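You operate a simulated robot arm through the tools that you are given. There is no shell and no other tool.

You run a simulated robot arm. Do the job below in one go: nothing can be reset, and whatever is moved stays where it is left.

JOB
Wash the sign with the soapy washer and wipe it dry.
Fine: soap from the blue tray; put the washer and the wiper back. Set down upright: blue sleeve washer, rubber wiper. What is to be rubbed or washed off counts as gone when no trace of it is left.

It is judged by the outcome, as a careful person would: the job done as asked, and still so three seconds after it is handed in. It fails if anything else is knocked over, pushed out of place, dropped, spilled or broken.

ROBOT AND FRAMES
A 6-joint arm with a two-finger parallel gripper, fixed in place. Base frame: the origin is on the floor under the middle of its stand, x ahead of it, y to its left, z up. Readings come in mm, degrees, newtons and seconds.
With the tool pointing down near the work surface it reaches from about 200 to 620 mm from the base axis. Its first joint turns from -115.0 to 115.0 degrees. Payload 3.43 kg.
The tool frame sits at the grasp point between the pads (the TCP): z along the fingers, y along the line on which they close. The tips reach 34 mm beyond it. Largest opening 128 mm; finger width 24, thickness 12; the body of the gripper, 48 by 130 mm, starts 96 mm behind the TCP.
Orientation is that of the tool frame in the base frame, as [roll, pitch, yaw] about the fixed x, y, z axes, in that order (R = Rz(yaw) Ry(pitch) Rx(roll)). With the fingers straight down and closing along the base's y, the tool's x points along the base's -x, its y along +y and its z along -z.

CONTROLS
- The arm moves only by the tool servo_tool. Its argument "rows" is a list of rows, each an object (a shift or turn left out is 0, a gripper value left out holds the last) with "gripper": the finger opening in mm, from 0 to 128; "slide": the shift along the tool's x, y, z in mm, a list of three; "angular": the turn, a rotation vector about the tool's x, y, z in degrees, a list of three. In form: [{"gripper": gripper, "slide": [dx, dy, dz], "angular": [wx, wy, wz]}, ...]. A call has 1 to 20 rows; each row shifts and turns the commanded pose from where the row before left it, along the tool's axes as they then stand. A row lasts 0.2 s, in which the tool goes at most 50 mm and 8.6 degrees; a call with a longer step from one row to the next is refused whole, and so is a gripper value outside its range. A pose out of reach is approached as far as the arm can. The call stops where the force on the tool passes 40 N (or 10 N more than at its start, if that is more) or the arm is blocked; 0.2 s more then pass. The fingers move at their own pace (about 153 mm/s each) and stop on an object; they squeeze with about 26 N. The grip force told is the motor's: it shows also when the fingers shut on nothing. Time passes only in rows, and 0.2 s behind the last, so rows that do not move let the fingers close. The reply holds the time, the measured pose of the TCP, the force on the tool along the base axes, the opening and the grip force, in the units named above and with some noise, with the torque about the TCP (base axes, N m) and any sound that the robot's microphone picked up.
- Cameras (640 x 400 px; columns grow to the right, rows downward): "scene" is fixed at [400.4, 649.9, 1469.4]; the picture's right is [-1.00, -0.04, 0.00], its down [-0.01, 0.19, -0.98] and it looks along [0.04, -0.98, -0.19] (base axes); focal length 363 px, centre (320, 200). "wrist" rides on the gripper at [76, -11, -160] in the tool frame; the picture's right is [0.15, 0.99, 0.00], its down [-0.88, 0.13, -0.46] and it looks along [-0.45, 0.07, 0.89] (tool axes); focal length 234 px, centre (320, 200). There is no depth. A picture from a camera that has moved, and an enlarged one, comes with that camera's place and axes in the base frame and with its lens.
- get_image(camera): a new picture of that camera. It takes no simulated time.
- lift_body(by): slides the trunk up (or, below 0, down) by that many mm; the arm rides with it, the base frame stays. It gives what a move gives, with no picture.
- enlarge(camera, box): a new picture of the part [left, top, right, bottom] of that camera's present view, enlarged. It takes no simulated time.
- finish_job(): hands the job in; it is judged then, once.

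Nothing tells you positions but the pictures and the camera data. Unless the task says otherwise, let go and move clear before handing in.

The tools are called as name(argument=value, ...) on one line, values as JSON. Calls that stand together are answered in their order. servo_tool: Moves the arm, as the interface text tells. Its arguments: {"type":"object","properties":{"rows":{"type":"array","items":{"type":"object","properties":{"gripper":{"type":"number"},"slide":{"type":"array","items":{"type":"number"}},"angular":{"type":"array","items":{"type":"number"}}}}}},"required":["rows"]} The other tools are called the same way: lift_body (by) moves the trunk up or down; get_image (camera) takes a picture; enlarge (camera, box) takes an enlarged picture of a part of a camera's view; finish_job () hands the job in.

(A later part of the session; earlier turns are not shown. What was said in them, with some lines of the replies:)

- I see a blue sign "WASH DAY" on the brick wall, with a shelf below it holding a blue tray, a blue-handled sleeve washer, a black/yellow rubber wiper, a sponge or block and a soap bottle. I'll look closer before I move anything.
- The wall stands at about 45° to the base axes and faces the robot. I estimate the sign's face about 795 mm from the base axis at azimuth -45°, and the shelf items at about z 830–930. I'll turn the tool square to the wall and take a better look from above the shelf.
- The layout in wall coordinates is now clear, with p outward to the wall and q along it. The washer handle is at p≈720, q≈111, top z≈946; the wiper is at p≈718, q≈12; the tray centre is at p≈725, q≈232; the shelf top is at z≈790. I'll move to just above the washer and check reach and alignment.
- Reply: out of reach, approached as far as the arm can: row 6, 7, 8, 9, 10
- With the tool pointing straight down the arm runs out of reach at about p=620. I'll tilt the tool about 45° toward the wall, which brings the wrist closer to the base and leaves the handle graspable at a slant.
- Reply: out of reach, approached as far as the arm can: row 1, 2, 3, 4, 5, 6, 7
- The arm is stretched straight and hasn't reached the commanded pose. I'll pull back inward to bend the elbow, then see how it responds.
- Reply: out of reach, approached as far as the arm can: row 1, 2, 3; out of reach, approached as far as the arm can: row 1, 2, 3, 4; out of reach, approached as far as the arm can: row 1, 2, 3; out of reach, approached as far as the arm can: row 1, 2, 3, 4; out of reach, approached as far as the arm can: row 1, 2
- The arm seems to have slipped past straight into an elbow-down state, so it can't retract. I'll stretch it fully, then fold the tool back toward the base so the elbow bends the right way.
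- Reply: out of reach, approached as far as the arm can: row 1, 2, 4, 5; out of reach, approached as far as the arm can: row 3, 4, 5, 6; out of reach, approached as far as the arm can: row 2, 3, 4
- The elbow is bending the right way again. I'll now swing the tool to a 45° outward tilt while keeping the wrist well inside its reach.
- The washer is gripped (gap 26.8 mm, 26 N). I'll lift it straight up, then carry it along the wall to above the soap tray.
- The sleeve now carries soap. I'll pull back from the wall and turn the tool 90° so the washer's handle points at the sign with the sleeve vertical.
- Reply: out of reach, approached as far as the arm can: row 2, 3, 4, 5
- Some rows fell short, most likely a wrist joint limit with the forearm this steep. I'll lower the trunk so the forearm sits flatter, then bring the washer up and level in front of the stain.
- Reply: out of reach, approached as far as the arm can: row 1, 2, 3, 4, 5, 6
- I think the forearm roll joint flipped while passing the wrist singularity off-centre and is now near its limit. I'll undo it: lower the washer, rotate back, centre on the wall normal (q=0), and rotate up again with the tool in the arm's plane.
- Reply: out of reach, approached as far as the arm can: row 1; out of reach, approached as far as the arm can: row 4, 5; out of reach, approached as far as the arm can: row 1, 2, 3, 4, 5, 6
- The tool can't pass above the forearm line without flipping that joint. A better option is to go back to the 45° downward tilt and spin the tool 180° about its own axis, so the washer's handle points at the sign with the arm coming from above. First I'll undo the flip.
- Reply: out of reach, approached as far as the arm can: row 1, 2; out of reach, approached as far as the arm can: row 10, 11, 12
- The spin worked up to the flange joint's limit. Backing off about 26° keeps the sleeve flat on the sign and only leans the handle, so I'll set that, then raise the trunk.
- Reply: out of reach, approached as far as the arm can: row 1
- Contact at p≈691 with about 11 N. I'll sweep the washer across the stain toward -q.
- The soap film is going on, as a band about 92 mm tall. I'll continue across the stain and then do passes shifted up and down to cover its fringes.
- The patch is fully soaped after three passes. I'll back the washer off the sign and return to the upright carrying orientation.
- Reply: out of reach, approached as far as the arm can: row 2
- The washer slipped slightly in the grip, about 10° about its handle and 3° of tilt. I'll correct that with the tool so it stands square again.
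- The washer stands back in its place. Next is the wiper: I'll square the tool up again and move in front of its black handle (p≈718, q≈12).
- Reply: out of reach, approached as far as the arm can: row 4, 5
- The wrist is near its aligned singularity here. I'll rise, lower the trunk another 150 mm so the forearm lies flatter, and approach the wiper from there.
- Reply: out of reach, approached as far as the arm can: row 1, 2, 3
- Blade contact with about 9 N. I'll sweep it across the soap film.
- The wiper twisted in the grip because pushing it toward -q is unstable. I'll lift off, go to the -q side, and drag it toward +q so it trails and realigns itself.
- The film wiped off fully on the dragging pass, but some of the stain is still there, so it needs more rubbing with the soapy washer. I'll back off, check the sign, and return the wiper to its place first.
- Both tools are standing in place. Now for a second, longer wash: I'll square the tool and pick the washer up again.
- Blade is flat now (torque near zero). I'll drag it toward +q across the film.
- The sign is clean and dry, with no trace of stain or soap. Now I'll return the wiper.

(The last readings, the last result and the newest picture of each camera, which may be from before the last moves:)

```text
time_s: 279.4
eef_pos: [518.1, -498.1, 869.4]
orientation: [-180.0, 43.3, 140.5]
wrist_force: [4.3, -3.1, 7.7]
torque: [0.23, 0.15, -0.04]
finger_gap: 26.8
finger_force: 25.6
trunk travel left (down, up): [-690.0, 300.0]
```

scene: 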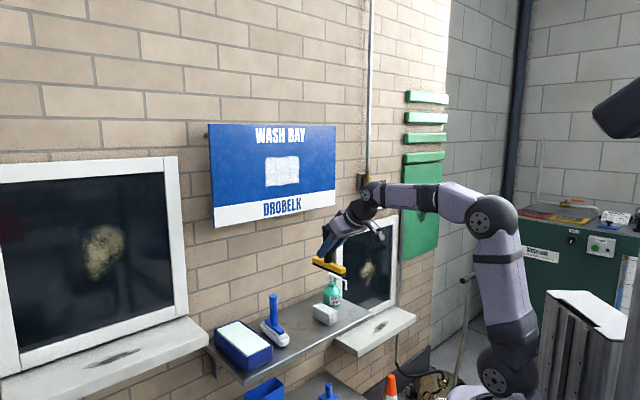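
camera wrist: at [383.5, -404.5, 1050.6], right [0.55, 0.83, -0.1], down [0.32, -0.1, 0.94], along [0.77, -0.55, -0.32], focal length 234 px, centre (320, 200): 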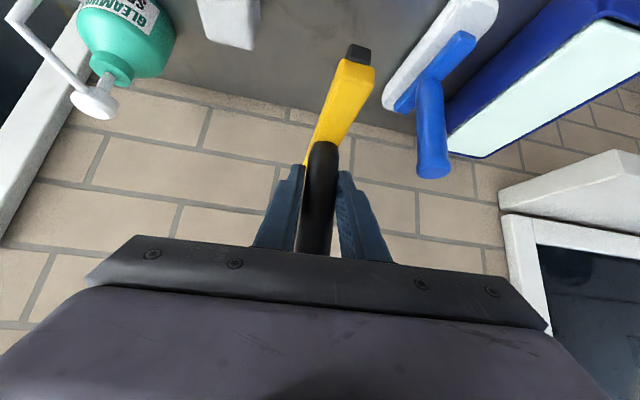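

servo_tool(rows=[{"slide": [-0.8, 0, -0.8]}, {}])

servo_tool(rows=[{"gripper": 30}, {"gripper": 36}, {"gripper": 46}, {"gripper": 62}, {}])

enlarge(camera="scene", box=[255, 280, 335, 350])

get_image(camera="wrist")

```text
time_s: 280.0
eef_pos: [516.9, -496.5, 871.0]
orientation: [-179.9, 43.3, 140.5]
wrist_force: [2.6, -1.4, 3.7]
torque: [-0.22, -0.35, -0.03]
finger_gap: 26.4
finger_force: 26.4
trunk travel left (down, up): [-690.0, 300.0]
```

```text
time_s: 281.2
eef_pos: [516.9, -496.8, 870.8]
orientation: [-179.9, 43.3, 140.5]
wrist_force: [-0.5, -0.3, -0.5]
torque: [-0.01, -0.01, -0.01]
finger_gap: 62.2
finger_force: 0.0
trunk travel left (down, up): [-690.0, 300.0]
```

```text
5.71 times, centred on (295, 315) of scene
camera zoom: at [400.4, 649.9, 1469.4], right [-1.0, -0.04, 0.0], down [-0.01, 0.19, -0.98], along [0.04, -0.98, -0.19], focal length 2074 px, centre (463, -457)
```

zoom: 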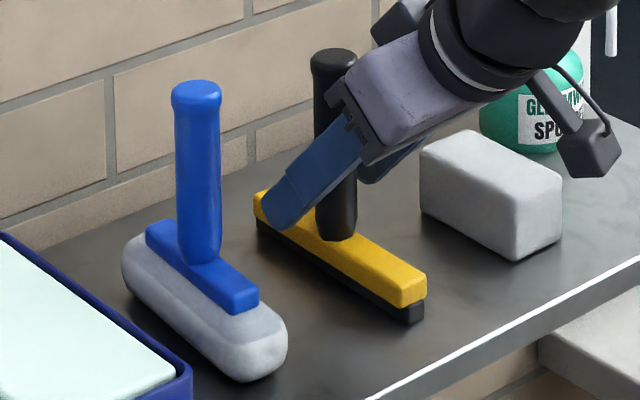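

```text
taken
camera wrist: at [384.9, -400.6, 934.7], right [0.55, 0.83, -0.1], down [0.34, -0.11, 0.94], along [0.77, -0.55, -0.34], focal length 234 px, centre (320, 200)
```

wrist: 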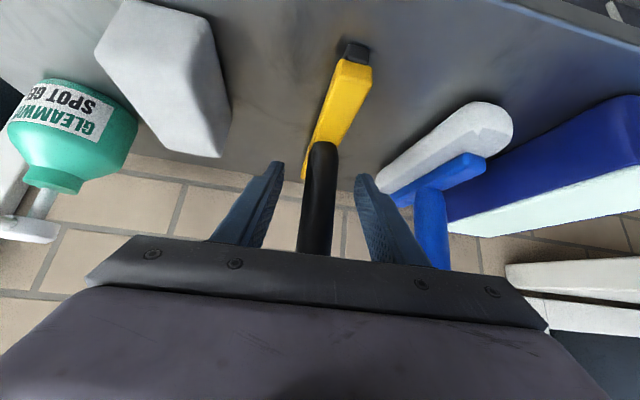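

servo_tool(rows=[{"slide": [0, 0, -25]}, {"slide": [0, 0, -35]}, {"slide": [0, 0, -40]}, {"slide": [0, 0, -40]}, {"slide": [-20, 0, -25]}, {"slide": [-20, 0, -25]}, {}])

get_image(camera="scene")

enlarge(camera="scene", box=[205, 275, 345, 380])

enlarge(camera="scene", box=[200, 110, 360, 230])

get_image(camera="wrist")

```text
time_s: 282.8
eef_pos: [440.4, -431.5, 1037.9]
orientation: [-179.9, 43.3, 140.5]
wrist_force: [0.1, -0.2, 0.4]
torque: [0.03, 0.0, 0.02]
finger_gap: 61.9
finger_force: 0.0
trunk travel left (down, up): [-690.0, 300.0]
```

```text
taken
```

scene: 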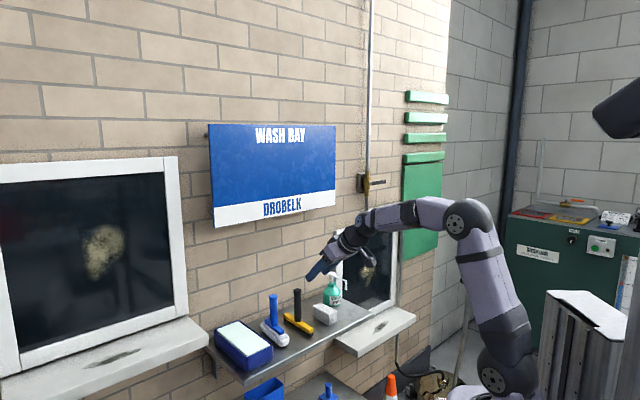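

```text
3.81 times, centred on (275, 328) of scene
camera zoom: at [400.4, 649.9, 1469.4], right [-1.0, -0.04, 0.0], down [-0.01, 0.19, -0.98], along [0.04, -0.98, -0.19], focal length 1383 px, centre (491, -286)
```

zoom: 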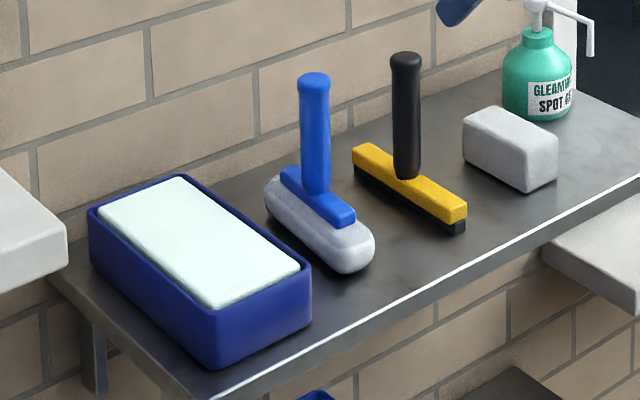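

```text
3.33 times, centred on (280, 170) of scene
camera zoom: at [400.4, 649.9, 1469.4], right [-1.0, -0.04, 0.0], down [-0.01, 0.19, -0.98], along [0.04, -0.98, -0.19], focal length 1210 px, centre (453, 300)
```

zoom: 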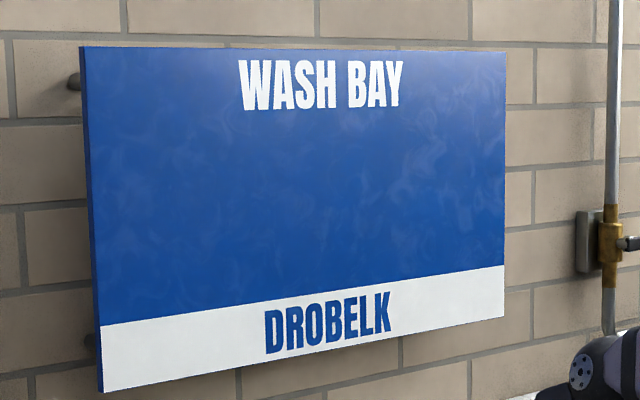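

```text
taken
camera wrist: at [307.8, -335.1, 1102.2], right [0.55, 0.83, -0.1], down [0.34, -0.11, 0.94], along [0.77, -0.55, -0.34], focal length 234 px, centre (320, 200)
```

wrist: 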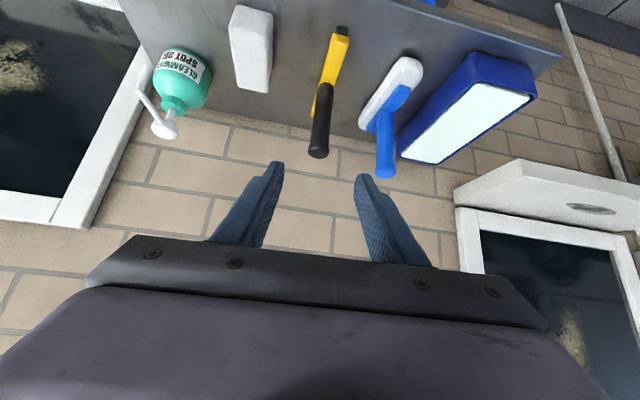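

The sign is clean and dry. The washer and the wiper both stand upright in their places, nothing else has moved, and the arm is clear, so I'm handing in the job.

finish_job()

```text
The job is handed in.
```

The sign is washed and wiped dry. In the final close-up pictures I could see no trace of the stain or the soap.

- **Washing:** The first wash only took off about half the stain. I dipped the washer in the blue tray again and did a second, longer wash of about 11 passes, then wiped it all off in one drag.
- **Tools:** The blue sleeve washer and the rubber wiper are back in their places on the shelf, both upright. Each had turned a little in the gripper during the work. I squared the wiper up when setting it down. The washer sits turned by a few degrees.
- **Everything else:** Nothing else looked moved or knocked in the pictures. The gripper is open and clear of the shelf.
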